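You operate a simulated robot arm through the tools that you are given. There is no shell and no other tool. Be economical: measure what you need, move in short steps, check, and stop when the job is done.

The job below is to be done with a simulated two-armed robot. You get a single attempt, and the scene is never put back.

JOB
Pick up the rod with one hand, pass it to the other hand and put it on the upper deck of the store trolley.

Only the result counts: the job must be done as asked and must still hold three seconds after the hand-in. Knocking over, shifting, dropping, spilling or breaking anything else fails it.

ROBOT AND FRAMES
Two 7-joint arms with two-finger parallel grippers on one trunk, on a base that drives. Base frame: it is fixed to the floor where the robot stands at the start and does not move with it; the origin is under the middle of the robot, x ahead of it, y to its left, z up; the surface under the hand at the start is at about z = 526. Readings come in mm, rad, newtons and seconds.
The left shoulder is at the start at [61, 198, 854], the right one opposite. With the tool pointing down near the work surface each hand reaches from about 260 to 700 mm from the robot's upright axis, wherever it stands, measured 20 degrees to its own side. Places, roughly: upper deck of the store trolley [-1100, -400, 700]. Payload 1.57 kg a hand.
The TCP of each hand is the grasp point between the finger pads, 30 mm short of the fingertips. In the tool frame z runs along the fingers and y along their closing line. Largest opening 110 mm; finger width 24, thickness 12; the body of the gripper, 48 by 112 mm, starts 78 mm behind the TCP.
Orientation is that of the tool frame in the base frame, as [roll, pitch, yaw] about the fixed x, y, z axes, in that order (R = Rz(yaw) Ry(pitch) Rx(roll)). With the fingers straight down and closing along the base's y, the tool's x points along the base's -x, its y along +y and its z along -z.

CONTROLS
- The arms move only by the tool apply_moves. It takes "left_targets", "right_targets" or both (then of equal length, played together; a hand with none holds still); each is a list of rows, each a list of 3 entries, a list of its own where there are three numbers: the turn, a rotation vector about the tool's x, y, z in units of 6 degrees (1.0 is 6 degrees), then the shift along the tool's x, y, z in units of 20 mm (1.0 is 20 mm), then the gripper command, from -1 (fully open) to 1 (shut), values between in proportion. In form: [[[rx, ry, rz], [dx, dy, dz], gripper], ...]. A call has 1 to 20 rows; each row shifts and turns the commanded pose from where the row before left it, along the tool's axes as they then stand. A call with a number of a shift or a turn outside -1 to 1 is refused whole. Each row takes 0.2 s and may step no farther than 50 mm and 0.15 rad from the row before; otherwise, or with a gripper value out of range, the whole call is refused. Where a pose cannot be reached the arm comes as near as it can. A force on the tool above 40 N (or 10 N above the force at the start of the call, whichever is more), or a blocked arm, ends the call early, and 0.2 s more pass. The fingers move at their own pace (about 72 mm/s each) and stop on an object; they squeeze with about 30 N. The grip force told is the motor's: it shows also when the fingers shut on nothing. Time passes only in rows, and 0.2 s behind the last, so rows that do not move let the fingers close. The reply holds the time, the measured pose of the TCP, the force on the tool along the base axes, the opening and the grip force, in the units named above and with some noise, with the torque about the TCP (base axes, N m) and any sound that the robot's microphone picked up.
- Cameras (640 x 400 px; columns grow to the right, rows downward): "scene" is now at [91.7, 20.2, 1420.2]; the picture's right is [0.30, -0.95, 0.00], its down [-0.87, -0.27, -0.42] and it looks along [0.40, 0.12, -0.91] (base axes); focal length 285 px, centre (320, 200). "left" rides on the left gripper at [70, -16, -141] in its tool frame; the picture's right is [0.23, 0.97, 0.00], its down [-0.85, 0.20, -0.48] and it looks along [-0.47, 0.11, 0.88] (tool axes); focal length 222 px, centre (320, 200). "right" rides on the right gripper at [70, 16, -141] in its tool frame; the picture's right is [-0.23, 0.97, 0.00], its down [-0.85, -0.20, -0.48] and it looks along [-0.47, -0.11, 0.88] (tool axes); focal length 222 px, centre (320, 200). There is no depth. A picture from a camera that has moved, and an enlarged one, comes with that camera's place and axes in the base frame and with its lens.
- capture(camera): a new picture of that camera. No time passes.
- slide_trunk(by): slides the trunk up (or, below 0, down) by that many mm; the arms and the scene camera ride with it, the base frame stays. It gives what a move gives, with no picture.
- roll_base(legs): drives the robot by 1 to 6 legs, each [ahead, left, turn to the left] in mm, mm and rad, along the robot's own axes; the way and the turn of a leg run together, so that a leg with both is an arc; at most 1500 mm and 3.142 rad a leg. The arms and the cameras ride along, it lands a little off, and it stops where it bumps. It gives what a move gives.
- pan_tilt(pan, tilt): turns the head with the scene camera to pan (to the left, within 1.501 rad either way) and tilt (down, from -0.506 to 1.204), counted from straight ahead of the robot. It gives what a move gives.
- zoom(camera, box): a new picture of the part [left, top, right, bottom] of that camera's present view, enlarged. No time passes.
- finish_job(): hands the job in; it is judged then, once.

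Go step by step. Nothing tells you exact positions but the pictures and the camera data: compare them with the known pose of the tool, close in by small moves and look again before you grip or let go. The budget is 120 turns and 92 pictures, counting those below and the enlarged ones. Unless the task says otherwise, let go and move clear before handing in, and close with one line.

The tools are called after "Request:" by a JSON object that holds its "name" and its "arguments". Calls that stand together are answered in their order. apply_moves: Moves the arms, as the interface text tells. Its arguments: {"type":"object","properties":{"left_targets":{"type":"array"},"right_targets":{"type":"array"}},"required":[]} The other tools are called the same way: slide_trunk (by) slides the trunk up or down; roll_base (legs) drives the base; pan_tilt (pan, tilt) turns the head that bears the scene camera; capture (camera) takes a picture; zoom (camera, box) takes an enlarged picture of a part of a camera's view; finish_job () hands the job in.

At the start:

```text
clock: 0.0
left_tool_pos: [371.6, 253.2, 807.6]
left_orientation: [-3.142, -0.001, 3.14]
left_wrist_force: [-0.5, 0.5, 0.0]
left_torque: [0.01, 0.0, 0.0]
left_gripper_width: 109.9
left_gripper_force: 0.0
right_tool_pos: [379.1, -40.2, 838.7]
right_orientation: [-3.141, -0.001, 3.14]
right_wrist_force: [-0.2, -0.4, 0.1]
right_torque: [0.03, -0.01, 0.01]
right_gripper_width: 110.1
right_gripper_force: 0.0
trunk travel left (down, up): [-450.0, 540.0]
robot x, y, heading: [-0.4, 0.3, 0.002]
head pan, tilt: [0.302, 1.136]
```

scene: 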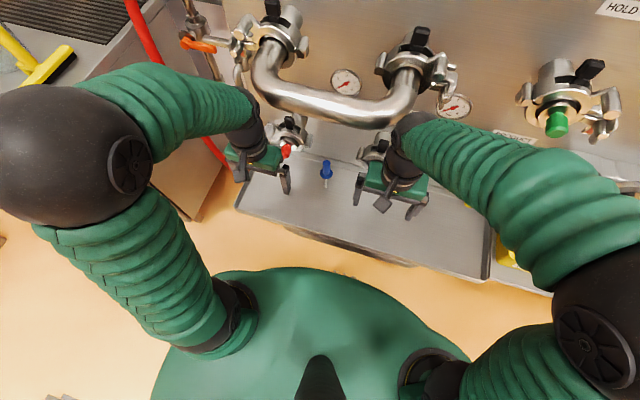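
right: 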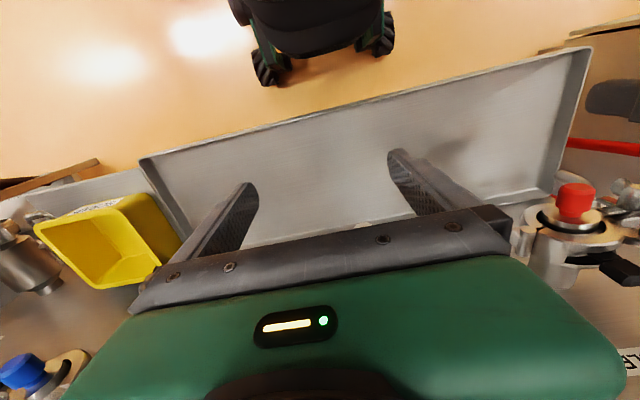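
left: 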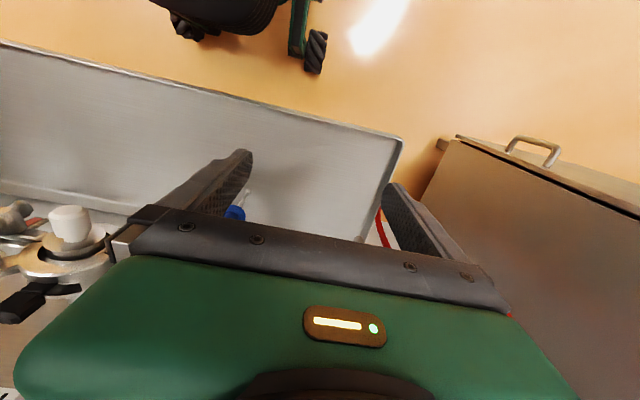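

I see a steel tray between the arms with a small blue-headed item in it, and no obvious rod yet. I'll look closer.

Request:
{"name": "zoom", "arguments": {"camera": "scene", "box": [220, 100, 500, 275]}}

Request:
{"name": "zoom", "arguments": {"camera": "left", "box": [160, 120, 420, 280]}}

```text
2.29 times, centred on (360, 188) of scene
camera zoom: at [91.7, 20.2, 1420.2], right [0.3, -0.95, 0.0], down [-0.87, -0.27, -0.42], along [0.4, 0.12, -0.91], focal length 651 px, centre (229, 229)
```

zoom: 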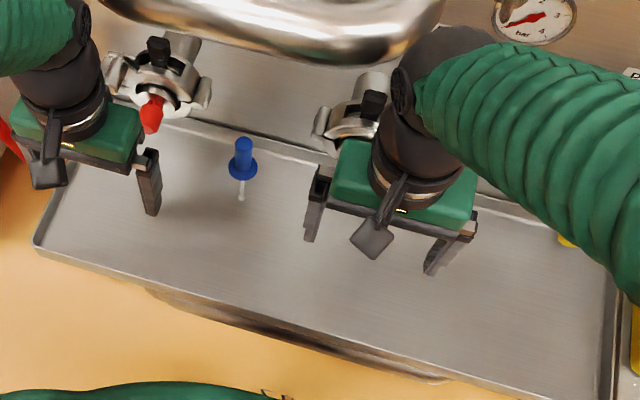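

```text
2.46 times, centred on (290, 200) of left
camera zoom: at [303.0, 236.4, 948.0], right [-0.23, 0.97, 0.0], down [0.86, 0.2, 0.48], along [0.47, 0.11, -0.88], focal length 547 px, centre (394, 200)
```

zoom: 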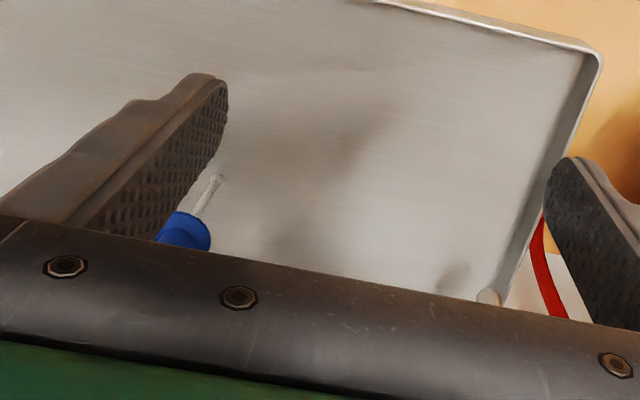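

The blue-handled thin rod seems to stand upright in the tray near [542, 137], from about z 526 to 690. I'll look around for other candidates and the trolley.

Request:
{"name": "pan_tilt", "arguments": {"pan": -0.3, "tilt": 0.7}}

Request:
{"name": "capture", "arguments": {"camera": "scene"}}

Request:
{"name": "pan_tilt", "arguments": {"pan": 0.3, "tilt": 0.8}}

Request:
{"name": "capture", "arguments": {"camera": "scene"}}

Request:
{"name": "pan_tilt", "arguments": {"pan": -1.5, "tilt": 0.6}}

Request:
{"name": "capture", "arguments": {"camera": "scene"}}

```text
clock: 1.0
left_tool_pos: [371.5, 253.0, 807.0]
left_orientation: [-3.142, -0.001, -3.142]
left_wrist_force: [-1.0, -0.2, 0.5]
left_torque: [0.0, -0.01, -0.01]
left_gripper_width: 110.1
left_gripper_force: 0.1
right_tool_pos: [377.3, -40.7, 838.7]
right_orientation: [-3.141, -0.001, 3.141]
right_wrist_force: [0.1, 0.5, -0.6]
right_torque: [-0.02, 0.04, -0.04]
right_gripper_width: 110.1
right_gripper_force: 0.0
trunk travel left (down, up): [-450.0, 540.0]
robot x, y, heading: [1.5, -0.7, 0.002]
head pan, tilt: [-0.3, 0.7]
```

```text
86 pictures are left
camera scene: at [115.1, -22.9, 1452.3], right [-0.29, -0.96, 0.0], down [-0.62, 0.19, -0.76], along [0.73, -0.23, -0.65], focal length 285 px, centre (320, 200)
```

scene: 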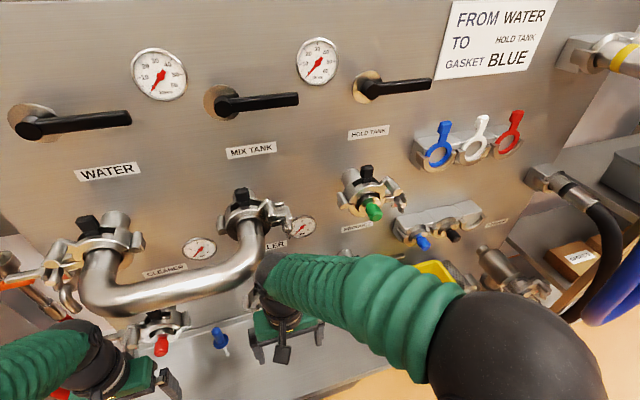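

```text
clock: 2.0
left_tool_pos: [371.8, 254.1, 807.4]
left_orientation: [-3.14, 0.0, 3.142]
left_wrist_force: [0.4, -0.5, 0.4]
left_torque: [0.01, 0.02, 0.0]
left_gripper_width: 110.0
left_gripper_force: 0.0
right_tool_pos: [378.3, -40.0, 839.4]
right_orientation: [-3.141, 0.0, 3.14]
right_wrist_force: [-0.1, 0.2, 0.1]
right_torque: [0.01, 0.02, -0.02]
right_gripper_width: 110.0
right_gripper_force: 0.1
trunk travel left (down, up): [-450.0, 540.0]
robot x, y, heading: [2.0, 0.8, -0.001]
head pan, tilt: [0.3, 0.799]
```

```text
85 pictures are left
camera scene: at [111.0, 26.0, 1444.1], right [0.29, -0.96, 0.0], down [-0.69, -0.21, -0.7], along [0.67, 0.21, -0.72], focal length 285 px, centre (320, 200)
```

scene: 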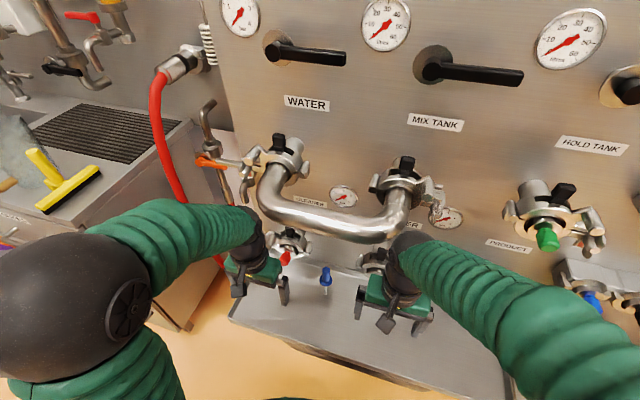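

```text
clock: 3.8
left_tool_pos: [372.2, 253.9, 807.1]
left_orientation: [-3.141, 0.0, 3.141]
left_wrist_force: [0.3, 0.4, 0.0]
left_torque: [-0.02, -0.02, 0.02]
left_gripper_width: 110.0
left_gripper_force: 0.1
right_tool_pos: [378.6, -40.9, 839.5]
right_orientation: [3.141, 0.0, 3.14]
right_wrist_force: [0.0, 0.0, -0.2]
right_torque: [0.02, 0.02, -0.02]
right_gripper_width: 110.4
right_gripper_force: 0.0
trunk travel left (down, up): [-450.0, 540.0]
robot x, y, heading: [3.2, 0.0, -0.002]
head pan, tilt: [-1.499, 0.6]
```

```text
84 pictures are left
camera scene: at [40.2, -86.0, 1461.2], right [-1.0, -0.07, 0.0], down [-0.04, 0.56, -0.83], along [0.06, -0.82, -0.56], focal length 285 px, centre (320, 200)
```

scene: 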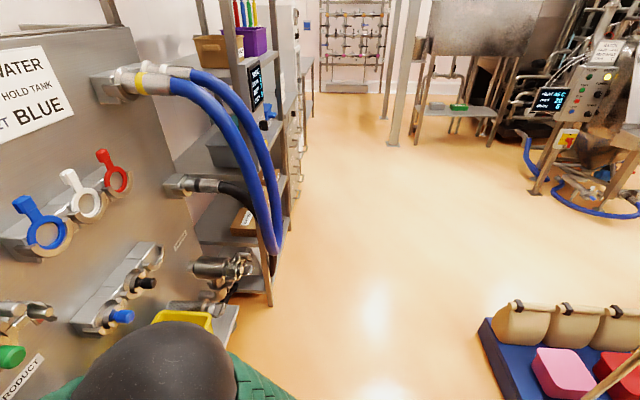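

The trolley is behind me. I'll look back at the rod and zoom in.

Request:
{"name": "pan_tilt", "arguments": {"pan": 0.25, "tilt": 1.0}}

Request:
{"name": "zoom", "arguments": {"camera": "scene", "box": [260, 130, 400, 218]}}

```text
clock: 5.6
left_tool_pos: [371.8, 252.9, 807.5]
left_orientation: [3.141, -0.001, 3.14]
left_wrist_force: [0.2, 0.5, 0.1]
left_torque: [-0.06, 0.0, 0.04]
left_gripper_width: 110.0
left_gripper_force: 0.1
right_tool_pos: [378.7, -40.2, 838.0]
right_orientation: [-3.141, 0.0, 3.141]
right_wrist_force: [0.4, 0.4, 0.4]
right_torque: [-0.01, -0.02, 0.03]
right_gripper_width: 110.1
right_gripper_force: 0.0
trunk travel left (down, up): [-450.0, 540.0]
robot x, y, heading: [1.0, -1.9, 0.0]
head pan, tilt: [0.25, 1.0]
```

```text
4.55 times, centred on (330, 174) of scene
camera zoom: at [101.4, 19.4, 1429.0], right [0.25, -0.97, 0.0], down [-0.82, -0.21, -0.54], along [0.52, 0.13, -0.84], focal length 1295 px, centre (274, 318)
```

zoom: 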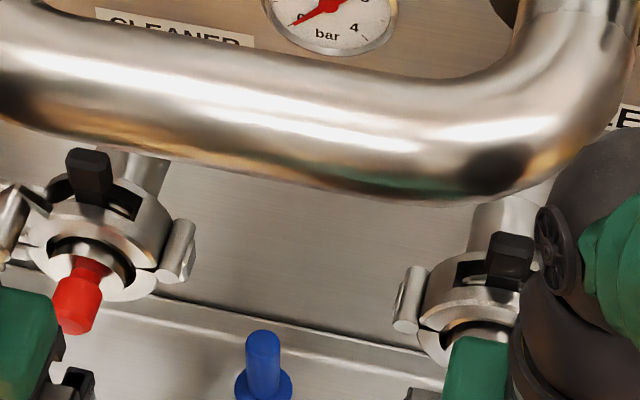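

Request:
{"name": "zoom", "arguments": {"camera": "scene", "box": [260, 185, 380, 260]}}

```text
5.33 times, centred on (320, 222) of scene
camera zoom: at [101.4, 19.4, 1429.0], right [0.25, -0.97, 0.0], down [-0.82, -0.21, -0.54], along [0.52, 0.13, -0.84], focal length 1519 px, centre (320, 80)
```

zoom: 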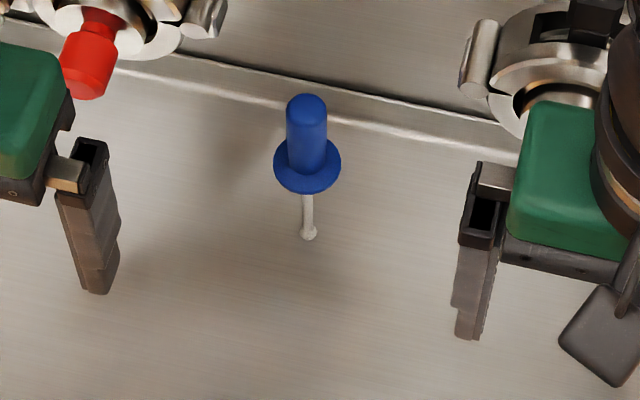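

The rod stands upright in the tray at about [542, 137]: handle z ≈ 617–689, flange about 42 mm across, thin shank below. I'll tilt the left hand 54° forward to approach from the robot's side, in line with the rod, and move the right hand out of the way.

Request:
{"name": "apply_moves", "arguments": {"left_targets": [[[0, -1, 0], [0, -0.644, 0], -1], [[0, -1, 0], [0, -0.644, 0], -1], [[0, -1, 0], [0, -0.644, 0], -1], [[0, -1, 0], [0, -0.644, 0], -1], [[0, -1, 0], [0, -0.644, 0], -1], [[0, -1, 0], [0, -0.644, 0], -1], [[0, -1, 0], [0, -0.644, 0], -0.3], [[0, -1, 0], [0, -0.644, 0], -0.3], [[0, -1, 0], [0, -0.644, 0], -0.3]], "right_targets": [[[0, 0, 0], [0, -0.8, 0], -1], [[0, 0, 0], [0, -0.8, 0], -1], [[0, 0, 0], [0, -0.8, 0], -1], [[0, 0, 0], [0, -0.8, 0], -1], [[0, 0, 0], [0, -0.8, 0], -1], [[0, 0, 0], [0, -0.8, 0], -1], [[0, 0, 0], [0, -0.8, 0], -1], [[0, 0, 0], [0, -0.8, 0], -1], [[0, 0, 0], [0, -0.8, 0], -1]]}}

Request:
{"name": "capture", "arguments": {"camera": "left"}}

Request:
{"name": "capture", "arguments": {"camera": "scene"}}

```text
clock: 7.6
left_tool_pos: [482.8, 133.0, 868.2]
left_orientation: [-2.87, 0.869, -2.913]
left_wrist_force: [0.2, -0.6, 0.2]
left_torque: [-0.02, 0.05, -0.03]
left_gripper_width: 71.6
left_gripper_force: 0.1
left hand out of reach, approached as far as the arm can: row 4, 5, 6, 7, 8, 9
right_tool_pos: [377.6, -183.8, 838.3]
right_orientation: [-3.14, 0.001, -3.142]
right_wrist_force: [-0.6, 0.1, -0.5]
right_torque: [-0.05, -0.03, 0.01]
right_gripper_width: 110.4
right_gripper_force: 0.1
trunk travel left (down, up): [-450.0, 540.0]
robot x, y, heading: [0.9, 0.3, 0.005]
head pan, tilt: [0.25, 1.0]
stopped in row 9 (left hand): the arm was blocked; the commanded pose is now the measured one
```

```text
81 pictures are left
camera left: at [329.7, 120.1, 905.2], right [-0.16, 0.93, -0.34], down [0.16, 0.37, 0.92], along [0.97, 0.09, -0.21], focal length 222 px, centre (320, 200)
```

left: 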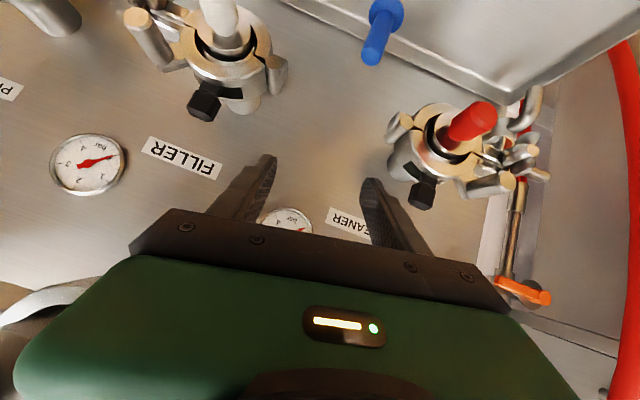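

```text
80 pictures are left
camera scene: at [100.6, 18.2, 1428.5], right [0.25, -0.97, 0.0], down [-0.82, -0.21, -0.54], along [0.52, 0.13, -0.84], focal length 285 px, centre (320, 200)
```

scene: 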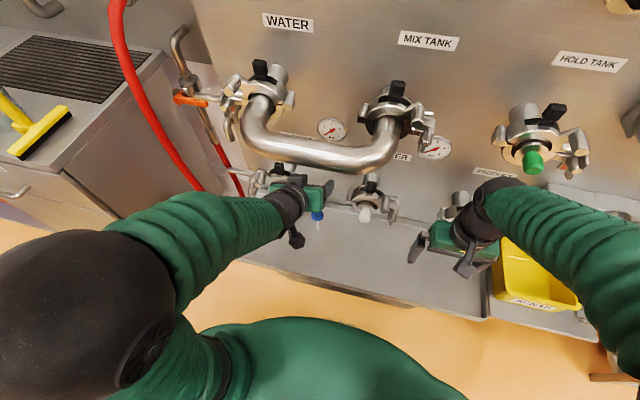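

The arm couldn't hold the steep tilt that close in, so it ended higher and slightly rolled. The left camera confirms the rod at about [537, 135]. I'll come down to a pre-grasp point in front of the handle and correct the roll.

Request:
{"name": "apply_moves", "arguments": {"left_targets": [[[-0.11, -0.025, 0.175], [0.76, 0.17, 0.31], -0.3], [[-0.11, -0.025, 0.175], [0.76, 0.17, 0.31], -0.3], [[-0.11, -0.025, 0.175], [0.76, 0.17, 0.31], -0.3], [[-0.11, -0.025, 0.175], [0.76, 0.17, 0.31], -0.3], [[-0.11, -0.025, 0.175], [0.76, 0.17, 0.31], -0.3], [[-0.11, -0.025, 0.175], [0.76, 0.17, 0.31], -0.3], [[-0.11, -0.025, 0.175], [0.76, 0.17, 0.31], -0.3], [[-0.11, -0.025, 0.175], [0.76, 0.17, 0.31], -0.3]]}}

Request:
{"name": "capture", "arguments": {"camera": "left"}}

Request:
{"name": "capture", "arguments": {"camera": "scene"}}

```text
clock: 8.3
left_tool_pos: [495.1, 118.6, 872.3]
left_orientation: [-2.681, 0.898, -2.765]
left_wrist_force: [0.7, 0.4, 0.1]
left_torque: [-0.01, -0.03, -0.01]
left_gripper_width: 71.6
left_gripper_force: 0.1
left hand out of reach, approached as far as the arm can: row 1, 2, 3
right_tool_pos: [377.2, -184.1, 838.9]
right_orientation: [3.141, 0.002, -3.142]
right_wrist_force: [0.2, 0.7, -0.5]
right_torque: [0.02, -0.03, 0.01]
right_gripper_width: 110.0
right_gripper_force: 0.0
trunk travel left (down, up): [-450.0, 540.0]
robot x, y, heading: [-1.7, 2.4, 0.002]
head pan, tilt: [0.25, 1.0]
stopped in row 3 (left hand): the arm was blocked; the commanded pose is now the measured one
```

```text
79 pictures are left
camera left: at [339.5, 108.8, 900.7], right [-0.14, 0.88, -0.45], down [0.11, 0.46, 0.88], along [0.98, 0.08, -0.16], focal length 222 px, centre (320, 200)
```

left: 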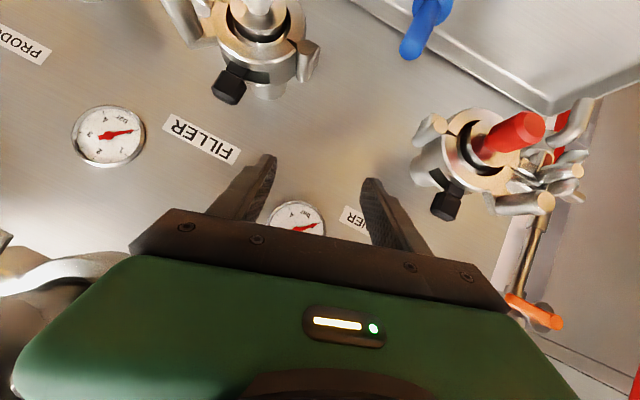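

```text
78 pictures are left
camera scene: at [101.1, 18.1, 1428.2], right [0.25, -0.97, 0.0], down [-0.82, -0.21, -0.54], along [0.52, 0.13, -0.84], focal length 285 px, centre (320, 200)
```

scene: 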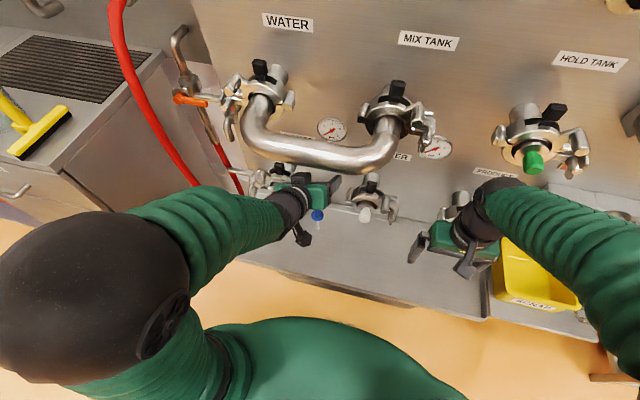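

The left arm is at a joint limit because it's working too close in. I'll back the base up 120 mm to give it more room, then come in again.

Request:
{"name": "roll_base", "arguments": {"legs": [[-120, 0, 0]]}}

Request:
{"name": "apply_moves", "arguments": {"left_targets": [[[-0.327, 0.678, 0.31], [0, 0, 0], -0.3], [[-0.327, 0.678, 0.31], [0, 0, 0], -0.3], [[-0.327, 0.678, 0.31], [0, 0, 0], -0.3], [[-0.327, 0.678, 0.31], [0, 0, 0], -0.3], [[-0.327, 0.678, 0.31], [0, 0, 0], -0.3], [[-0.327, 0.678, 0.31], [0, 0, 0], -0.3]]}}

```text
clock: 9.5
left_tool_pos: [375.7, 119.5, 872.0]
left_orientation: [-2.685, 0.896, -2.765]
left_wrist_force: [0.4, 0.7, -0.6]
left_torque: [-0.02, 0.02, 0.01]
left_gripper_width: 71.8
left_gripper_force: 0.0
right_tool_pos: [257.0, -182.4, 838.4]
right_orientation: [3.141, 0.002, -3.14]
right_wrist_force: [-0.9, 1.0, 0.6]
right_torque: [-0.02, 0.01, 0.0]
right_gripper_width: 110.1
right_gripper_force: 0.0
trunk travel left (down, up): [-450.0, 540.0]
robot x, y, heading: [-121.7, 1.9, 0.005]
head pan, tilt: [0.25, 1.0]
```

```text
clock: 10.9
left_tool_pos: [376.4, 121.3, 874.7]
left_orientation: [-3.139, 0.525, -3.133]
left_wrist_force: [1.4, 0.5, 0.3]
left_torque: [0.05, -0.01, 0.01]
left_gripper_width: 71.2
left_gripper_force: 0.1
right_tool_pos: [257.7, -184.1, 839.0]
right_orientation: [3.14, 0.002, 3.141]
right_wrist_force: [-0.5, 0.0, 0.0]
right_torque: [-0.04, 0.0, -0.01]
right_gripper_width: 110.0
right_gripper_force: 0.1
trunk travel left (down, up): [-450.0, 540.0]
robot x, y, heading: [-117.2, -4.3, -0.002]
head pan, tilt: [0.25, 1.0]
```

Request:
{"name": "apply_moves", "arguments": {"left_targets": [[[0, 0, 0], [-0.065, 0.14, 0.95], -0.3], [[0, 0, 0], [-0.065, 0.14, 0.95], -0.3], [[0, 0, 0], [-0.065, 0.14, 0.95], -0.3], [[0, 0, 0], [-0.065, 0.14, 0.95], -0.3], [[0, 0, 0], [-0.065, 0.14, 0.95], -0.3], [[0, 0, 0], [-0.065, 0.14, 0.95], -0.3], [[0, -0.8, 0], [0.2, 0, 0.2], -0.3], [[0, -0.8, 0], [0.2, 0, 0.2], -0.3], [[0, -0.8, 0], [0.2, 0, 0.2], -0.3]]}}

Request:
{"name": "capture", "arguments": {"camera": "left"}}

Request:
{"name": "capture", "arguments": {"camera": "scene"}}

```text
clock: 13.1
left_tool_pos: [400.2, 136.3, 857.8]
left_orientation: [-2.998, 0.849, -2.999]
left_wrist_force: [0.3, -0.2, 0.3]
left_torque: [0.01, 0.03, -0.01]
left_gripper_width: 71.6
left_gripper_force: 0.1
left hand out of reach, approached as far as the arm can: row 3, 4, 5, 6, 8, 9
right_tool_pos: [257.4, -182.9, 839.0]
right_orientation: [3.141, 0.001, 3.14]
right_wrist_force: [0.0, -0.6, -0.3]
right_torque: [0.01, -0.02, -0.04]
right_gripper_width: 110.0
right_gripper_force: 0.0
trunk travel left (down, up): [-450.0, 540.0]
robot x, y, heading: [-120.5, 1.9, -0.003]
head pan, tilt: [0.25, 1.0]
stopped in row 9 (left hand): the arm was blocked; the commanded pose is now the measured one
```

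```text
77 pictures are left
camera left: at [248.7, 118.1, 899.2], right [-0.18, 0.95, -0.26], down [0.19, 0.3, 0.94], along [0.96, 0.12, -0.23], focal length 222 px, centre (320, 200)
```

left: 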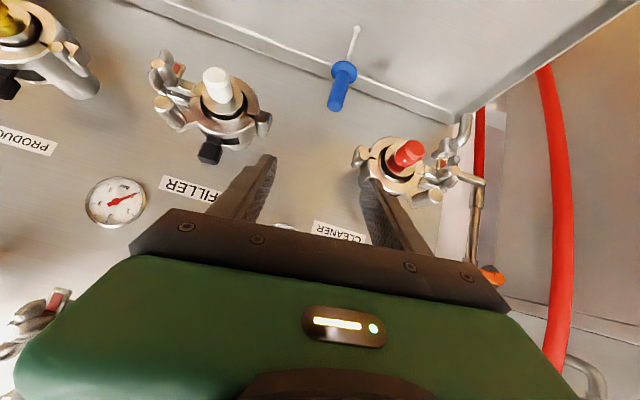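

```text
76 pictures are left
camera scene: at [-17.4, 18.2, 1428.0], right [0.25, -0.97, 0.0], down [-0.82, -0.21, -0.54], along [0.52, 0.13, -0.84], focal length 285 px, centre (320, 200)
```

scene: 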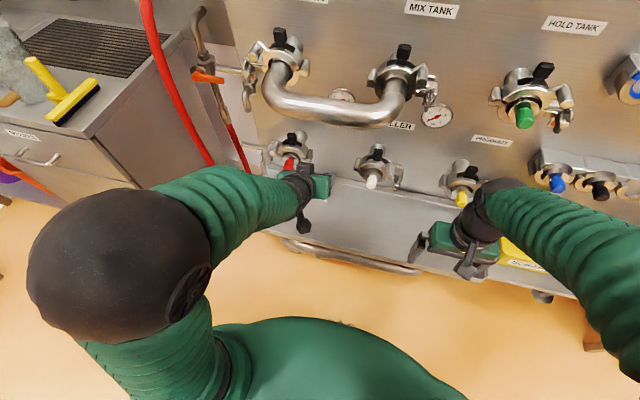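

The wrist is above the shoulder, which makes a forward tilt awkward. I'll raise the trunk 250 mm so the arm hangs down instead, then lower the hand from there.

Request:
{"name": "slide_trunk", "arguments": {"by": 250}}

Request:
{"name": "apply_moves", "arguments": {"left_targets": [[[0, 0, 0], [0.976, 0.122, 0.849], -0.3], [[0, 0, 0], [0.976, 0.122, 0.849], -0.3], [[0, 0, 0], [0.976, 0.122, 0.849], -0.3], [[0, 0, 0], [0.976, 0.122, 0.849], -0.3], [[0, 0, 0], [0.976, 0.122, 0.849], -0.3], [[0, 0, 0], [0.976, 0.122, 0.849], -0.3], [[0, 0, 0], [0.976, 0.122, 0.849], -0.3], [[0, 0, 0], [0.976, 0.122, 0.849], -0.3], [[0, 0, 0], [0.976, 0.122, 0.849], -0.3], [[0, 0, 0], [0.976, 0.122, 0.849], -0.3]]}}

```text
clock: 14.9
left_tool_pos: [388.8, 135.1, 1037.5]
left_orientation: [-3.02, 0.822, -3.027]
left_wrist_force: [-6.7, -0.3, -9.3]
left_torque: [0.45, 0.36, -0.13]
left_gripper_width: 70.5
left_gripper_force: 0.0
right_tool_pos: [255.8, -183.7, 1027.6]
right_orientation: [3.141, 0.004, 3.141]
right_wrist_force: [0.4, 0.9, 0.7]
right_torque: [0.01, -0.01, 0.05]
right_gripper_width: 110.0
right_gripper_force: 0.0
trunk travel left (down, up): [-637.0, 353.0]
robot x, y, heading: [-121.5, 0.1, 0.0]
head pan, tilt: [0.25, 1.0]
stopped: the force on the tool passed its limit at 46 N (the readings are from after the stop); the commanded pose is now the measured one
```

```text
clock: 17.1
left_tool_pos: [363.2, 133.0, 1002.4]
left_orientation: [-2.974, 0.845, -2.972]
left_wrist_force: [-0.6, -0.1, 0.5]
left_torque: [-0.02, 0.0, 0.0]
left_gripper_width: 71.6
left_gripper_force: 0.1
left hand out of reach, approached as far as the arm can: row 2, 3, 4, 5, 6, 7, 8, 9, 10
right_tool_pos: [257.1, -183.7, 1027.2]
right_orientation: [3.141, 0.002, 3.141]
right_wrist_force: [0.0, 0.4, 0.3]
right_torque: [-0.04, -0.02, 0.0]
right_gripper_width: 110.1
right_gripper_force: 0.1
trunk travel left (down, up): [-637.0, 353.0]
robot x, y, heading: [-119.2, 0.3, 0.001]
head pan, tilt: [0.25, 1.0]
```

Something touched the left hand during the slide. I'll check.

Request:
{"name": "capture", "arguments": {"camera": "left"}}

Request:
{"name": "capture", "arguments": {"camera": "scene"}}

Request:
{"name": "capture", "arguments": {"camera": "right"}}

```text
75 pictures are left
camera left: at [213.2, 114.2, 1043.4], right [-0.19, 0.94, -0.28], down [0.19, 0.31, 0.93], along [0.96, 0.13, -0.24], focal length 222 px, centre (320, 200)
```

left: 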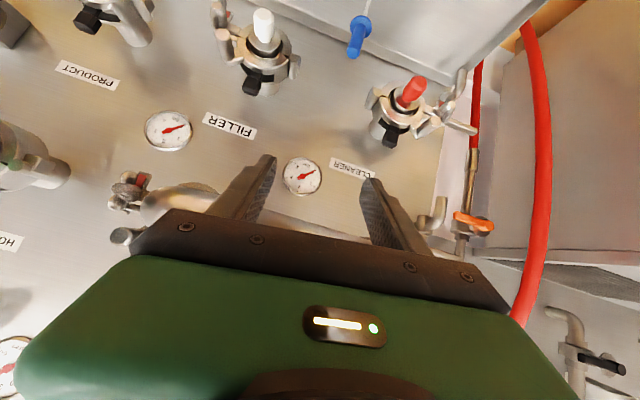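

```text
74 pictures are left
camera scene: at [-17.5, 17.9, 1616.3], right [0.25, -0.97, 0.0], down [-0.82, -0.21, -0.54], along [0.52, 0.13, -0.84], focal length 285 px, centre (320, 200)
```

scene: 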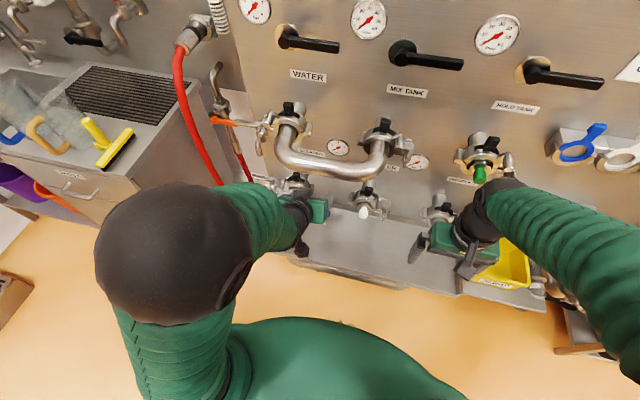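

```text
73 pictures are left
camera right: at [187.3, -168.1, 1168.1], right [0.23, 0.97, 0.0], down [0.85, -0.2, 0.48], along [0.47, -0.11, -0.88], focal length 222 px, centre (320, 200)
```

right: 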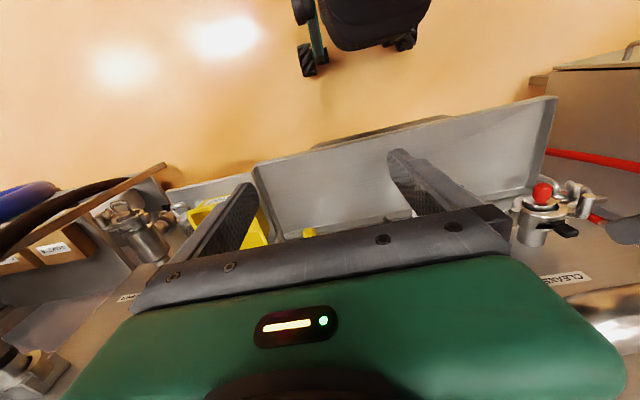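

The U-pipe sticks out farther than I thought, to about x 430 with its underside near z 985, so the slide pushed the hand up against it. The pictures show no change to the pipe. I'll back well away, lower the trunk, set up a level tool pose in free space, then drive in under the pipe.

Request:
{"name": "roll_base", "arguments": {"legs": [[-200, 0, 0]]}}

Request:
{"name": "slide_trunk", "arguments": {"by": -280}}

Request:
{"name": "capture", "arguments": {"camera": "scene"}}

```text
clock: 18.7
left_tool_pos: [164.6, 130.5, 1001.9]
left_orientation: [-2.973, 0.841, -2.975]
left_wrist_force: [-1.0, 1.5, 0.3]
left_torque: [-0.02, 0.01, -0.06]
left_gripper_width: 71.2
left_gripper_force: 0.0
right_tool_pos: [57.5, -184.4, 1026.7]
right_orientation: [3.141, 0.002, 3.141]
right_wrist_force: [0.1, -0.9, 0.5]
right_torque: [-0.03, -0.01, -0.01]
right_gripper_width: 109.9
right_gripper_force: 0.0
trunk travel left (down, up): [-637.0, 353.0]
robot x, y, heading: [-318.8, 0.4, -0.003]
head pan, tilt: [0.25, 1.0]
```

```text
clock: 21.5
left_tool_pos: [171.7, 124.8, 757.9]
left_orientation: [-2.821, 0.897, -2.849]
left_wrist_force: [-0.4, -0.4, -0.2]
left_torque: [0.0, 0.01, 0.02]
left_gripper_width: 71.5
left_gripper_force: 0.1
right_tool_pos: [54.3, -183.9, 745.5]
right_orientation: [3.142, 0.003, 3.138]
right_wrist_force: [0.1, 0.7, 0.2]
right_torque: [-0.01, -0.03, -0.01]
right_gripper_width: 110.2
right_gripper_force: 0.1
trunk travel left (down, up): [-357.0, 633.0]
robot x, y, heading: [-321.2, -1.8, -0.001]
head pan, tilt: [0.25, 1.0]
```

```text
72 pictures are left
camera scene: at [-219.1, 17.9, 1335.0], right [0.25, -0.97, 0.0], down [-0.82, -0.21, -0.54], along [0.52, 0.13, -0.84], focal length 285 px, centre (320, 200)
```

scene: 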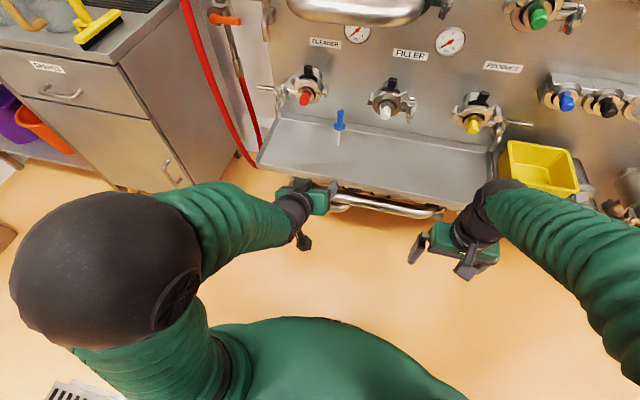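

Plenty of space now, and the rod is clearly visible. I'll stretch the left hand forward and level it out in free space.

Request:
{"name": "apply_moves", "arguments": {"left_targets": [[[0, 0, 0], [-0.7, 0.27, 0.8], -0.3], [[0, 0, 0], [-0.7, 0.27, 0.8], -0.3], [[0, 0, 0], [-0.7, 0.27, 0.8], -0.3], [[0, 0, 0], [-0.7, 0.27, 0.8], -0.3], [[0, 0, 0], [-0.7, 0.27, 0.8], -0.3], [[-0.18, -0.28, 0.44], [0, 0, 0], -0.3], [[-0.18, -0.28, 0.44], [0, 0, 0], -0.3], [[-0.18, -0.28, 0.44], [0, 0, 0], -0.3], [[-0.18, -0.28, 0.44], [0, 0, 0], -0.3]]}}

```text
clock: 22.0
left_tool_pos: [190.4, 128.4, 772.1]
left_orientation: [-2.766, 0.909, -2.802]
left_wrist_force: [1.0, 0.7, -1.1]
left_torque: [-0.02, 0.03, 0.02]
left_gripper_width: 71.5
left_gripper_force: 0.1
left hand out of reach, approached as far as the arm can: row 1, 2
right_tool_pos: [53.8, -183.8, 744.5]
right_orientation: [3.141, 0.003, 3.14]
right_wrist_force: [-0.2, 0.6, 0.5]
right_torque: [0.0, -0.01, 0.01]
right_gripper_width: 110.1
right_gripper_force: 0.0
trunk travel left (down, up): [-357.0, 633.0]
robot x, y, heading: [-320.6, -1.6, 0.001]
head pan, tilt: [0.25, 1.0]
stopped in row 2 (left hand): the arm was blocked; the commanded pose is now the measured one
```

The tilt keeps running into a joint limit from this posture. I'll return the left tool to pointing down, extend it forward, and try tilting again from there.

Request:
{"name": "apply_moves", "arguments": {"left_targets": [[[-0.184, 0.9, 0.136], [0, 0, 0], -0.3], [[-0.184, 0.9, 0.136], [0, 0, 0], -0.3], [[-0.184, 0.9, 0.136], [0, 0, 0], -0.3], [[-0.184, 0.9, 0.136], [0, 0, 0], -0.3], [[-0.184, 0.9, 0.136], [0, 0, 0], -0.3], [[-0.184, 0.9, 0.136], [0, 0, 0], -0.3], [[-0.184, 0.9, 0.136], [0, 0, 0], -0.3], [[-0.184, 0.9, 0.136], [0, 0, 0], -0.3], [[-0.184, 0.9, 0.136], [0, 0, 0], -0.3], [[-0.184, 0.9, 0.136], [0, 0, 0], -0.3]]}}

Request:
{"name": "apply_moves", "arguments": {"left_targets": [[[0, 0, 0], [-1, 0.4, 0], -0.3], [[0, 0, 0], [-1, 0.4, 0], -0.3], [[0, 0, 0], [-1, 0.4, 0], -0.3], [[0, 0, 0], [-1, 0.4, 0], -0.3], [[0, 0, 0], [-1, 0.4, 0], -0.3], [[0, 0, 0], [-1, 0.4, 0], -0.3], [[0, 0, 0], [-1, 0.4, 0], -0.3]]}}

Request:
{"name": "capture", "arguments": {"camera": "scene"}}

```text
clock: 23.4
left_tool_pos: [198.3, 110.9, 817.8]
left_orientation: [-2.777, 0.547, -2.95]
left_wrist_force: [-0.4, 0.1, -0.3]
left_torque: [0.02, 0.01, -0.02]
left_gripper_width: 71.4
left_gripper_force: 0.1
left hand out of reach, approached as far as the arm can: row 3, 4
right_tool_pos: [53.5, -183.9, 747.3]
right_orientation: [3.141, 0.003, 3.139]
right_wrist_force: [0.0, 0.8, 0.6]
right_torque: [-0.03, -0.01, -0.04]
right_gripper_width: 110.1
right_gripper_force: 0.1
trunk travel left (down, up): [-357.0, 633.0]
robot x, y, heading: [-322.2, -1.9, -0.002]
head pan, tilt: [0.25, 1.0]
stopped in row 7 (left hand): the arm was blocked; the commanded pose is now the measured one
```

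```text
clock: 24.0
left_tool_pos: [227.5, 127.2, 872.1]
left_orientation: [-2.614, 0.584, -2.864]
left_wrist_force: [0.0, -0.2, -0.6]
left_torque: [0.0, -0.04, -0.01]
left_gripper_width: 71.7
left_gripper_force: 0.1
right_tool_pos: [52.6, -183.6, 747.1]
right_orientation: [3.14, 0.006, 3.141]
right_wrist_force: [-0.8, 0.5, -1.2]
right_torque: [0.03, -0.01, -0.01]
right_gripper_width: 110.1
right_gripper_force: 0.0
trunk travel left (down, up): [-357.0, 633.0]
robot x, y, heading: [-322.5, 1.4, -0.004]
head pan, tilt: [0.25, 1.0]
stopped in row 2 (left hand): the arm was blocked; the commanded pose is now the measured one
```

```text
71 pictures are left
camera scene: at [-218.3, 18.9, 1335.6], right [0.25, -0.97, 0.0], down [-0.82, -0.21, -0.54], along [0.52, 0.13, -0.84], focal length 285 px, centre (320, 200)
```

scene: 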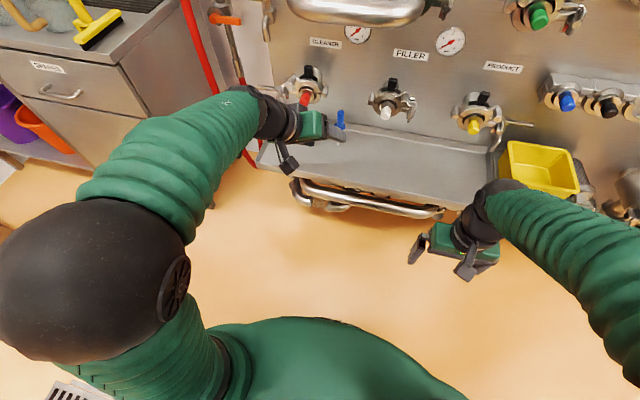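

I'll untangle this by moving the left hand outward and down first, then rotating it to vertical.

Request:
{"name": "apply_moves", "arguments": {"left_targets": [[[0, 0, 0], [0.5, 0.89, 0.19], -0.3], [[0, 0, 0], [0.5, 0.89, 0.19], -0.3], [[0, 0, 0], [0.5, 0.89, 0.19], -0.3], [[0, 0, 0], [0.5, 0.89, 0.19], -0.3], [[0, 0, 0], [0.5, 0.89, 0.19], -0.3], [[0, 0, 0], [0.5, 0.89, 0.19], -0.3], [[0, 0, 0], [0.5, 0.89, 0.19], -0.3], [[0, 0, 0], [0.5, 0.89, 0.19], -0.3], [[0, 0, 0], [0.5, 0.89, 0.19], -0.3], [[-0.5, 0.75, 0.13], [0, 0, 0], -0.3], [[-0.5, 0.75, 0.13], [0, 0, 0], -0.3], [[-0.5, 0.75, 0.13], [0, 0, 0], -0.3], [[-0.5, 0.75, 0.13], [0, 0, 0], -0.3], [[-0.5, 0.75, 0.13], [0, 0, 0], -0.3], [[-0.5, 0.75, 0.13], [0, 0, 0], -0.3], [[-0.5, 0.75, 0.13], [0, 0, 0], -0.3], [[-0.5, 0.75, 0.13], [0, 0, 0], -0.3]]}}

```text
clock: 24.7
left_tool_pos: [215.1, 155.9, 872.6]
left_orientation: [-2.445, 0.607, -2.771]
left_wrist_force: [0.3, 0.3, 0.4]
left_torque: [0.02, -0.02, 0.03]
left_gripper_width: 71.8
left_gripper_force: 0.0
right_tool_pos: [52.0, -183.7, 749.5]
right_orientation: [3.142, 0.006, 3.14]
right_wrist_force: [0.3, 0.8, -0.8]
right_torque: [0.03, 0.01, 0.01]
right_gripper_width: 110.2
right_gripper_force: 0.1
trunk travel left (down, up): [-357.0, 633.0]
robot x, y, heading: [-320.1, -0.5, -0.003]
head pan, tilt: [0.25, 1.0]
stopped in row 3 (left hand): the arm was blocked; the commanded pose is now the measured one
```

Request:
{"name": "apply_moves", "arguments": {"left_targets": [[[-0.59, 0.74, 0.142], [0, 0, 0], -0.3], [[-0.59, 0.74, 0.142], [0, 0, 0], -0.3], [[-0.59, 0.74, 0.142], [0, 0, 0], -0.3], [[-0.59, 0.74, 0.142], [0, 0, 0], -0.3], [[-0.59, 0.74, 0.142], [0, 0, 0], -0.3], [[-0.59, 0.74, 0.142], [0, 0, 0], -0.3], [[-0.59, 0.74, 0.142], [0, 0, 0], -0.3], [[-0.59, 0.74, 0.142], [0, 0, 0], -0.3], [[-0.59, 0.74, 0.142], [0, 0, 0], -0.3]]}}

Request:
{"name": "capture", "arguments": {"camera": "scene"}}

```text
clock: 25.4
left_tool_pos: [213.6, 159.3, 905.2]
left_orientation: [-2.47, 0.528, -2.817]
left_wrist_force: [0.3, 0.5, 0.0]
left_torque: [-0.01, 0.0, -0.01]
left_gripper_width: 71.5
left_gripper_force: 0.1
right_tool_pos: [54.4, -184.2, 746.2]
right_orientation: [-3.141, 0.005, 3.14]
right_wrist_force: [-0.4, 0.3, -1.3]
right_torque: [0.02, 0.02, 0.03]
right_gripper_width: 110.1
right_gripper_force: 0.2
trunk travel left (down, up): [-357.0, 633.0]
robot x, y, heading: [-321.0, 3.6, 0.003]
head pan, tilt: [0.25, 1.0]
stopped in row 3 (left hand): the arm was blocked; the commanded pose is now the measured one
```

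```text
70 pictures are left
camera scene: at [-218.4, 18.6, 1334.5], right [0.25, -0.97, 0.0], down [-0.82, -0.21, -0.54], along [0.52, 0.13, -0.84], focal length 285 px, centre (320, 200)
```

scene: 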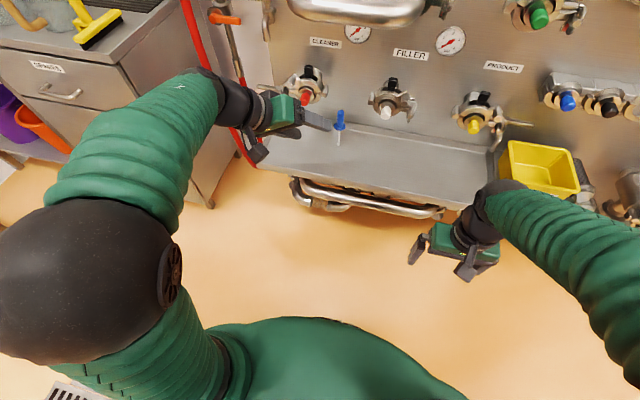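

Request:
{"name": "apply_moves", "arguments": {"left_targets": [[[0, 0, 0], [0, 0, 0], -0.3], [[-0.2, 0.3, 0.05], [0, 0, 0], -0.3], [[-0.2, 0.3, 0.05], [0, 0, 0], -0.3], [[-0.2, 0.3, 0.05], [0, 0, 0], -0.3], [[-0.2, 0.3, 0.05], [0, 0, 0], -0.3], [[-0.2, 0.3, 0.05], [0, 0, 0], -0.3], [[-0.2, 0.3, 0.05], [0, 0, 0], -0.3], [[-0.2, 0.3, 0.05], [0, 0, 0], -0.3], [[-0.2, 0.3, 0.05], [0, 0, 0], -0.3], [[-0.2, 0.3, 0.05], [0, 0, 0], -0.3]]}}

```text
clock: 26.4
left_tool_pos: [206.9, 167.1, 939.8]
left_orientation: [-2.417, 0.491, -2.823]
left_wrist_force: [-0.2, -0.8, -0.6]
left_torque: [0.02, 0.0, -0.01]
left_gripper_width: 71.5
left_gripper_force: 0.1
right_tool_pos: [51.5, -184.7, 748.2]
right_orientation: [-3.14, 0.006, 3.14]
right_wrist_force: [0.0, 0.3, 0.0]
right_torque: [0.0, -0.01, -0.02]
right_gripper_width: 110.1
right_gripper_force: 0.1
trunk travel left (down, up): [-357.0, 633.0]
robot x, y, heading: [-320.5, -0.7, -0.006]
head pan, tilt: [0.25, 1.0]
stopped in row 5 (left hand): the arm was blocked; the commanded pose is now the measured one
```

Rotating in place pushes the hand up, so something in the arm itself is in the way. I'll give it more room behind and straighten the elbow by reaching forward.

Request:
{"name": "roll_base", "arguments": {"legs": [[-120, 0, 0]]}}

Request:
{"name": "apply_moves", "arguments": {"left_targets": [[[0, 0, 0], [-0.67, 0.05, 0.43], -0.3], [[0, 0, 0], [-0.67, 0.05, 0.43], -0.3], [[0, 0, 0], [-0.67, 0.05, 0.43], -0.3], [[0, 0, 0], [-0.67, 0.05, 0.43], -0.3], [[0, 0, 0], [-0.67, 0.05, 0.43], -0.3], [[0, 0, 0], [-0.67, 0.05, 0.43], -0.3]]}}

Request:
{"name": "capture", "arguments": {"camera": "scene"}}

```text
clock: 27.6
left_tool_pos: [86.3, 167.9, 941.6]
left_orientation: [-2.416, 0.49, -2.822]
left_wrist_force: [-0.7, -0.1, 1.0]
left_torque: [0.01, -0.01, -0.01]
left_gripper_width: 71.5
left_gripper_force: 0.0
right_tool_pos: [-69.2, -183.8, 749.3]
right_orientation: [3.141, 0.01, 3.14]
right_wrist_force: [0.3, -0.8, -0.5]
right_torque: [0.01, -0.06, 0.0]
right_gripper_width: 110.1
right_gripper_force: 0.0
trunk travel left (down, up): [-357.0, 633.0]
robot x, y, heading: [-441.9, 0.1, -0.006]
head pan, tilt: [0.25, 1.0]
```

```text
clock: 29.2
left_tool_pos: [112.9, 166.5, 980.4]
left_orientation: [-2.3, 0.524, -2.753]
left_wrist_force: [0.2, -0.6, 0.0]
left_torque: [-0.03, 0.03, 0.0]
left_gripper_width: 71.8
left_gripper_force: 0.1
left hand out of reach, approached as far as the arm can: row 2, 3, 4, 5, 6
right_tool_pos: [-67.9, -182.7, 747.1]
right_orientation: [-3.141, 0.008, 3.138]
right_wrist_force: [0.1, -0.5, 0.2]
right_torque: [-0.05, -0.02, 0.01]
right_gripper_width: 110.0
right_gripper_force: 0.0
trunk travel left (down, up): [-357.0, 633.0]
robot x, y, heading: [-442.0, 3.8, -0.004]
head pan, tilt: [0.25, 1.0]
stopped in row 6 (left hand): the arm was blocked; the commanded pose is now the measured one
```

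```text
69 pictures are left
camera scene: at [-339.2, 19.1, 1333.8], right [0.25, -0.97, 0.0], down [-0.82, -0.21, -0.54], along [0.52, 0.13, -0.84], focal length 285 px, centre (320, 200)
```

scene: 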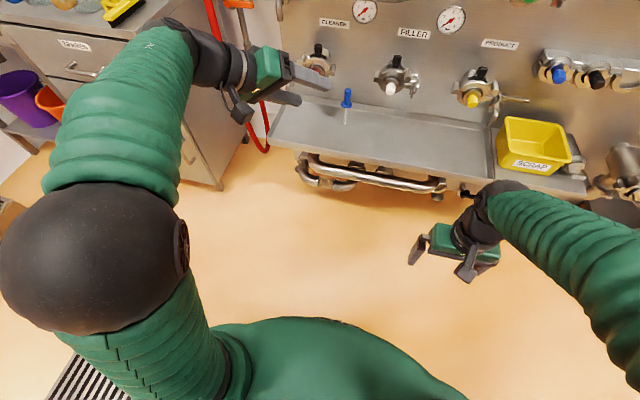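

The natural pose for a levelled tool is with the hand above the shoulder. So I'll set the posture up here and later lower the whole trunk about 320 mm to bring the hand to rod height. First I'll roll the left gripper so its closing line is horizontal, and raise the right hand to keep it clear.

Request:
{"name": "apply_moves", "arguments": {"left_targets": [[[0, 0, 0.96], [0, 0, 0], -0.3], [[0, 0, 0.96], [0, 0, 0], -0.3], [[0, 0, 0.96], [0, 0, 0], -0.3], [[0, 0, 0.96], [0, 0, 0], -0.3], [[0, 0, 0.96], [0, 0, 0], -0.3], [[0, 0, 0.96], [0, 0, 0], -0.3], [[0, 0, 0.96], [0, 0, 0], -0.3], [[0, 0, 0.96], [0, 0, 0], -0.3], [[0, 0, 0.96], [0, 0, 0], -0.3]]}}

Request:
{"name": "apply_moves", "arguments": {"right_targets": [[[0, 0, 0], [0, -0.3, -1], -1], [[0, 0, 0], [0, -0.3, -1], -1], [[0, 0, 0], [0, -0.3, -1], -1], [[0, 0, 0], [0, -0.3, -1], -1], [[0, 0, 0], [0, -0.3, -1], -1], [[0, 0, 0], [0, -0.3, -1], -1], [[0, 0, 0], [0, -0.3, -1], -1], [[0, 0, 0], [0, -0.3, -1], -1], [[0, 0, 0], [0, -0.3, -1], -1], [[0, 0, 0], [0, -0.3, -1], -1], [[0, 0, 0], [0, -0.3, -1], -1]]}}

Request:
{"name": "capture", "arguments": {"camera": "scene"}}

```text
clock: 31.4
left_tool_pos: [103.2, 182.9, 1017.0]
left_orientation: [-3.093, 1.066, 2.434]
left_wrist_force: [0.1, -1.0, 1.5]
left_torque: [0.04, 0.0, 0.0]
left_gripper_width: 71.8
left_gripper_force: 0.0
right_tool_pos: [-68.9, -183.7, 749.5]
right_orientation: [3.141, 0.011, 3.14]
right_wrist_force: [-0.4, -0.4, 0.5]
right_torque: [-0.01, -0.02, 0.05]
right_gripper_width: 110.3
right_gripper_force: 0.0
trunk travel left (down, up): [-357.0, 633.0]
robot x, y, heading: [-440.9, 1.4, -0.005]
head pan, tilt: [0.25, 1.0]
stopped in row 9 (left hand): the arm was blocked; the commanded pose is now the measured one
```

```text
clock: 33.8
left_tool_pos: [103.6, 182.1, 1018.3]
left_orientation: [-3.093, 1.067, 2.431]
left_wrist_force: [-0.1, -0.7, 0.8]
left_torque: [0.0, -0.01, 0.0]
left_gripper_width: 71.6
left_gripper_force: 0.0
right_tool_pos: [-71.8, -249.6, 970.6]
right_orientation: [3.14, 0.008, 3.139]
right_wrist_force: [0.5, 0.5, -0.8]
right_torque: [-0.01, 0.0, 0.01]
right_gripper_width: 110.2
right_gripper_force: 0.0
trunk travel left (down, up): [-357.0, 633.0]
robot x, y, heading: [-440.9, -0.2, 0.0]
head pan, tilt: [0.25, 1.0]
```

```text
68 pictures are left
camera scene: at [-339.4, 18.8, 1336.4], right [0.25, -0.97, 0.0], down [-0.82, -0.21, -0.54], along [0.52, 0.13, -0.84], focal length 285 px, centre (320, 200)
```

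scene: 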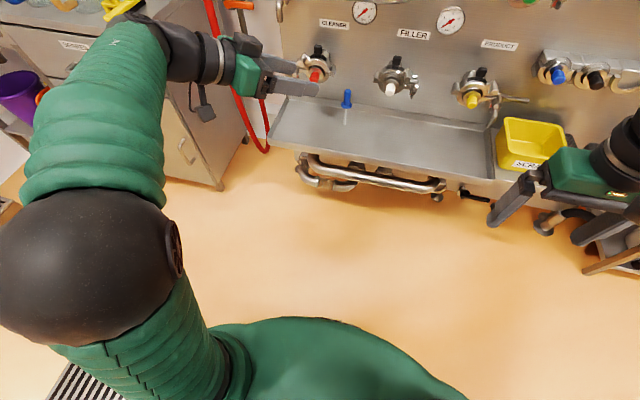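

The left tool now points forward and right, about 29° below level, with a horizontal closing line. The red plug hangs at about [468, 229, 780], so I'll level the tool further to stay below it.

Request:
{"name": "apply_moves", "arguments": {"left_targets": [[[0, -0.8, 0], [0, 0, 0], -0.3], [[0, -0.8, 0], [0, 0, 0], -0.3], [[0, -0.8, 0], [0, 0, 0], -0.3], [[0, -0.8, 0], [0, 0, 0], -0.3]], "right_targets": [[[0, 0, 0], [0, -0.3, -1], -1], [[0, 0, 0], [0, -0.3, -1], -1], [[0, 0, 0], [0, -0.3, -1], -1], [[0, 0, 0], [0, -0.3, -1], -1]]}}

```text
clock: 35.0
left_tool_pos: [91.3, 195.8, 1049.2]
left_orientation: [-2.688, 1.49, 2.843]
left_wrist_force: [0.5, 0.7, 0.3]
left_torque: [-0.01, 0.01, 0.02]
left_gripper_width: 71.1
left_gripper_force: 0.1
right_tool_pos: [-72.9, -273.1, 1050.7]
right_orientation: [-3.141, 0.008, 3.14]
right_wrist_force: [-0.6, -0.2, 0.0]
right_torque: [-0.02, -0.03, 0.0]
right_gripper_width: 110.1
right_gripper_force: 0.1
trunk travel left (down, up): [-357.0, 633.0]
robot x, y, heading: [-440.2, -0.1, 0.001]
head pan, tilt: [0.25, 1.0]
stopped in row 4 (left hand): the arm was blocked; the commanded pose is now the measured one
```

The tool is nearly level now. I'll lower the trunk 350 mm in the clear.

Request:
{"name": "slide_trunk", "arguments": {"by": -350}}

Request:
{"name": "apply_moves", "arguments": {"left_targets": [[[0, 0, 0], [0.5, 0, 0], -0.3], [[0, 0, 0], [0.5, 0, 0], -0.3], [[0, 0, 0], [0.5, 0, 0], -0.3], [[0, 0, 0], [0.5, 0, 0], -0.3]]}}

Request:
{"name": "pan_tilt", "arguments": {"pan": 0.1, "tilt": 0.75}}

Request:
{"name": "capture", "arguments": {"camera": "scene"}}

Request:
{"name": "capture", "arguments": {"camera": "left"}}

```text
clock: 38.4
left_tool_pos: [90.6, 194.4, 698.3]
left_orientation: [-2.69, 1.491, 2.838]
left_wrist_force: [-0.1, -0.2, 0.4]
left_torque: [0.0, -0.01, 0.02]
left_gripper_width: 71.7
left_gripper_force: 0.0
right_tool_pos: [-72.8, -273.2, 699.4]
right_orientation: [3.14, 0.008, 3.139]
right_wrist_force: [0.3, -0.8, -0.1]
right_torque: [-0.01, -0.02, 0.02]
right_gripper_width: 109.8
right_gripper_force: 0.1
trunk travel left (down, up): [-7.0, 983.0]
robot x, y, heading: [-439.3, 0.3, -0.008]
head pan, tilt: [0.25, 1.0]
```

```text
clock: 39.6
left_tool_pos: [70.8, 204.2, 695.1]
left_orientation: [-1.108, 1.523, -1.852]
left_wrist_force: [-0.6, 0.1, -0.2]
left_torque: [0.03, 0.06, -0.01]
left_gripper_width: 71.9
left_gripper_force: 0.0
left hand out of reach, approached as far as the arm can: row 2, 3, 4
right_tool_pos: [-73.5, -274.0, 702.9]
right_orientation: [-3.141, 0.01, 3.14]
right_wrist_force: [-0.8, 0.3, 0.2]
right_torque: [0.01, -0.03, 0.01]
right_gripper_width: 109.7
right_gripper_force: 0.0
trunk travel left (down, up): [-7.0, 983.0]
robot x, y, heading: [-440.7, -2.3, -0.001]
head pan, tilt: [0.25, 1.0]
stopped in row 4 (left hand): the arm was blocked; the commanded pose is now the measured one
```

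```text
clock: 40.4
left_tool_pos: [71.3, 203.4, 692.6]
left_orientation: [-1.136, 1.521, -1.884]
left_wrist_force: [-0.9, -0.2, -0.8]
left_torque: [-0.02, 0.02, 0.0]
left_gripper_width: 71.5
left_gripper_force: 0.0
right_tool_pos: [-72.5, -273.9, 699.6]
right_orientation: [-3.141, 0.009, 3.14]
right_wrist_force: [0.9, -0.4, -0.1]
right_torque: [0.01, 0.02, -0.02]
right_gripper_width: 110.0
right_gripper_force: 0.0
trunk travel left (down, up): [-7.0, 983.0]
robot x, y, heading: [-442.2, 0.1, -0.004]
head pan, tilt: [0.099, 0.75]
```

```text
67 pictures are left
camera scene: at [-324.9, 9.9, 1006.0], right [0.1, -1.0, 0.0], down [-0.68, -0.07, -0.73], along [0.73, 0.07, -0.68], focal length 285 px, centre (320, 200)
```

scene: 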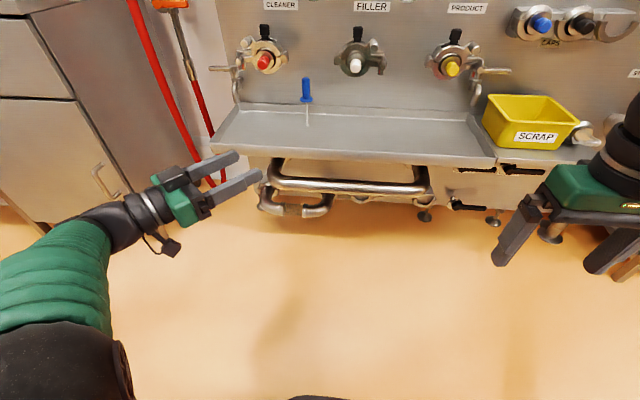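

```text
66 pictures are left
camera left: at [-44.6, 283.7, 619.6], right [0.66, 0.7, -0.27], down [-0.2, 0.51, 0.84], along [0.73, -0.49, 0.48], focal length 222 px, centre (320, 200)
```

left: 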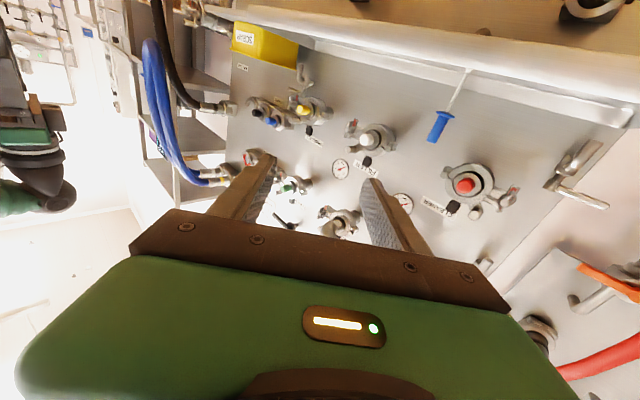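

The tool is level and the rod clearly stands in the tray. The hand is about 25 mm too high and the trunk is nearly at its bottom, so I'll tip the hand down about 18° and lower it.

Request:
{"name": "apply_moves", "arguments": {"left_targets": [[[0, 0.75, 0], [0.1, 0, 0], -0.3], [[0, 0.75, 0], [0.3, 0, 0], -0.3], [[0, 0.75, 0], [0.4, 0, 0], -0.3], [[0, 0.75, 0], [0.4, 0, 0], -0.3], [[0, 0, 0], [0.4, 0, 0], -0.3]]}}

```text
clock: 41.6
left_tool_pos: [67.1, 205.5, 658.3]
left_orientation: [-2.997, 1.267, 2.531]
left_wrist_force: [-0.5, 0.1, -0.5]
left_torque: [-0.03, -0.03, -0.01]
left_gripper_width: 71.4
left_gripper_force: 0.0
right_tool_pos: [-73.1, -274.2, 700.0]
right_orientation: [-3.139, 0.01, 3.14]
right_wrist_force: [0.8, 0.8, -0.4]
right_torque: [0.02, 0.0, -0.01]
right_gripper_width: 109.7
right_gripper_force: 0.1
trunk travel left (down, up): [-7.0, 983.0]
robot x, y, heading: [-439.2, 2.9, -0.003]
head pan, tilt: [0.099, 0.75]
```

The cleaner clamp (around y 255, underside about z 700) is close to where the left corner of the gripper body would go. I'll turn the hand about 23° to point straighter ahead, which gives more clearance.

Request:
{"name": "apply_moves", "arguments": {"left_targets": [[[-0.73, -0.03, -0.23], [0, 0, 0], -0.3], [[-0.73, -0.03, -0.23], [0, 0, 0], -0.3], [[-0.73, -0.03, -0.23], [0, 0, 0], -0.3], [[-0.73, -0.03, -0.23], [0, 0, 0], -0.3], [[-0.73, -0.03, -0.23], [0, 0, 0], -0.3]]}}

```text
clock: 42.7
left_tool_pos: [74.8, 224.2, 629.9]
left_orientation: [-2.605, 1.214, -3.035]
left_wrist_force: [0.1, -1.2, -0.1]
left_torque: [0.02, -0.02, -0.03]
left_gripper_width: 71.4
left_gripper_force: 0.0
right_tool_pos: [-73.4, -273.6, 700.1]
right_orientation: [3.141, 0.009, 3.14]
right_wrist_force: [-0.4, -1.1, 1.0]
right_torque: [-0.02, 0.05, 0.02]
right_gripper_width: 109.8
right_gripper_force: 0.0
trunk travel left (down, up): [-7.0, 983.0]
robot x, y, heading: [-441.2, 0.5, 0.001]
head pan, tilt: [0.099, 0.75]
stopped in row 5 (left hand): the arm was blocked; the commanded pose is now the measured one
```

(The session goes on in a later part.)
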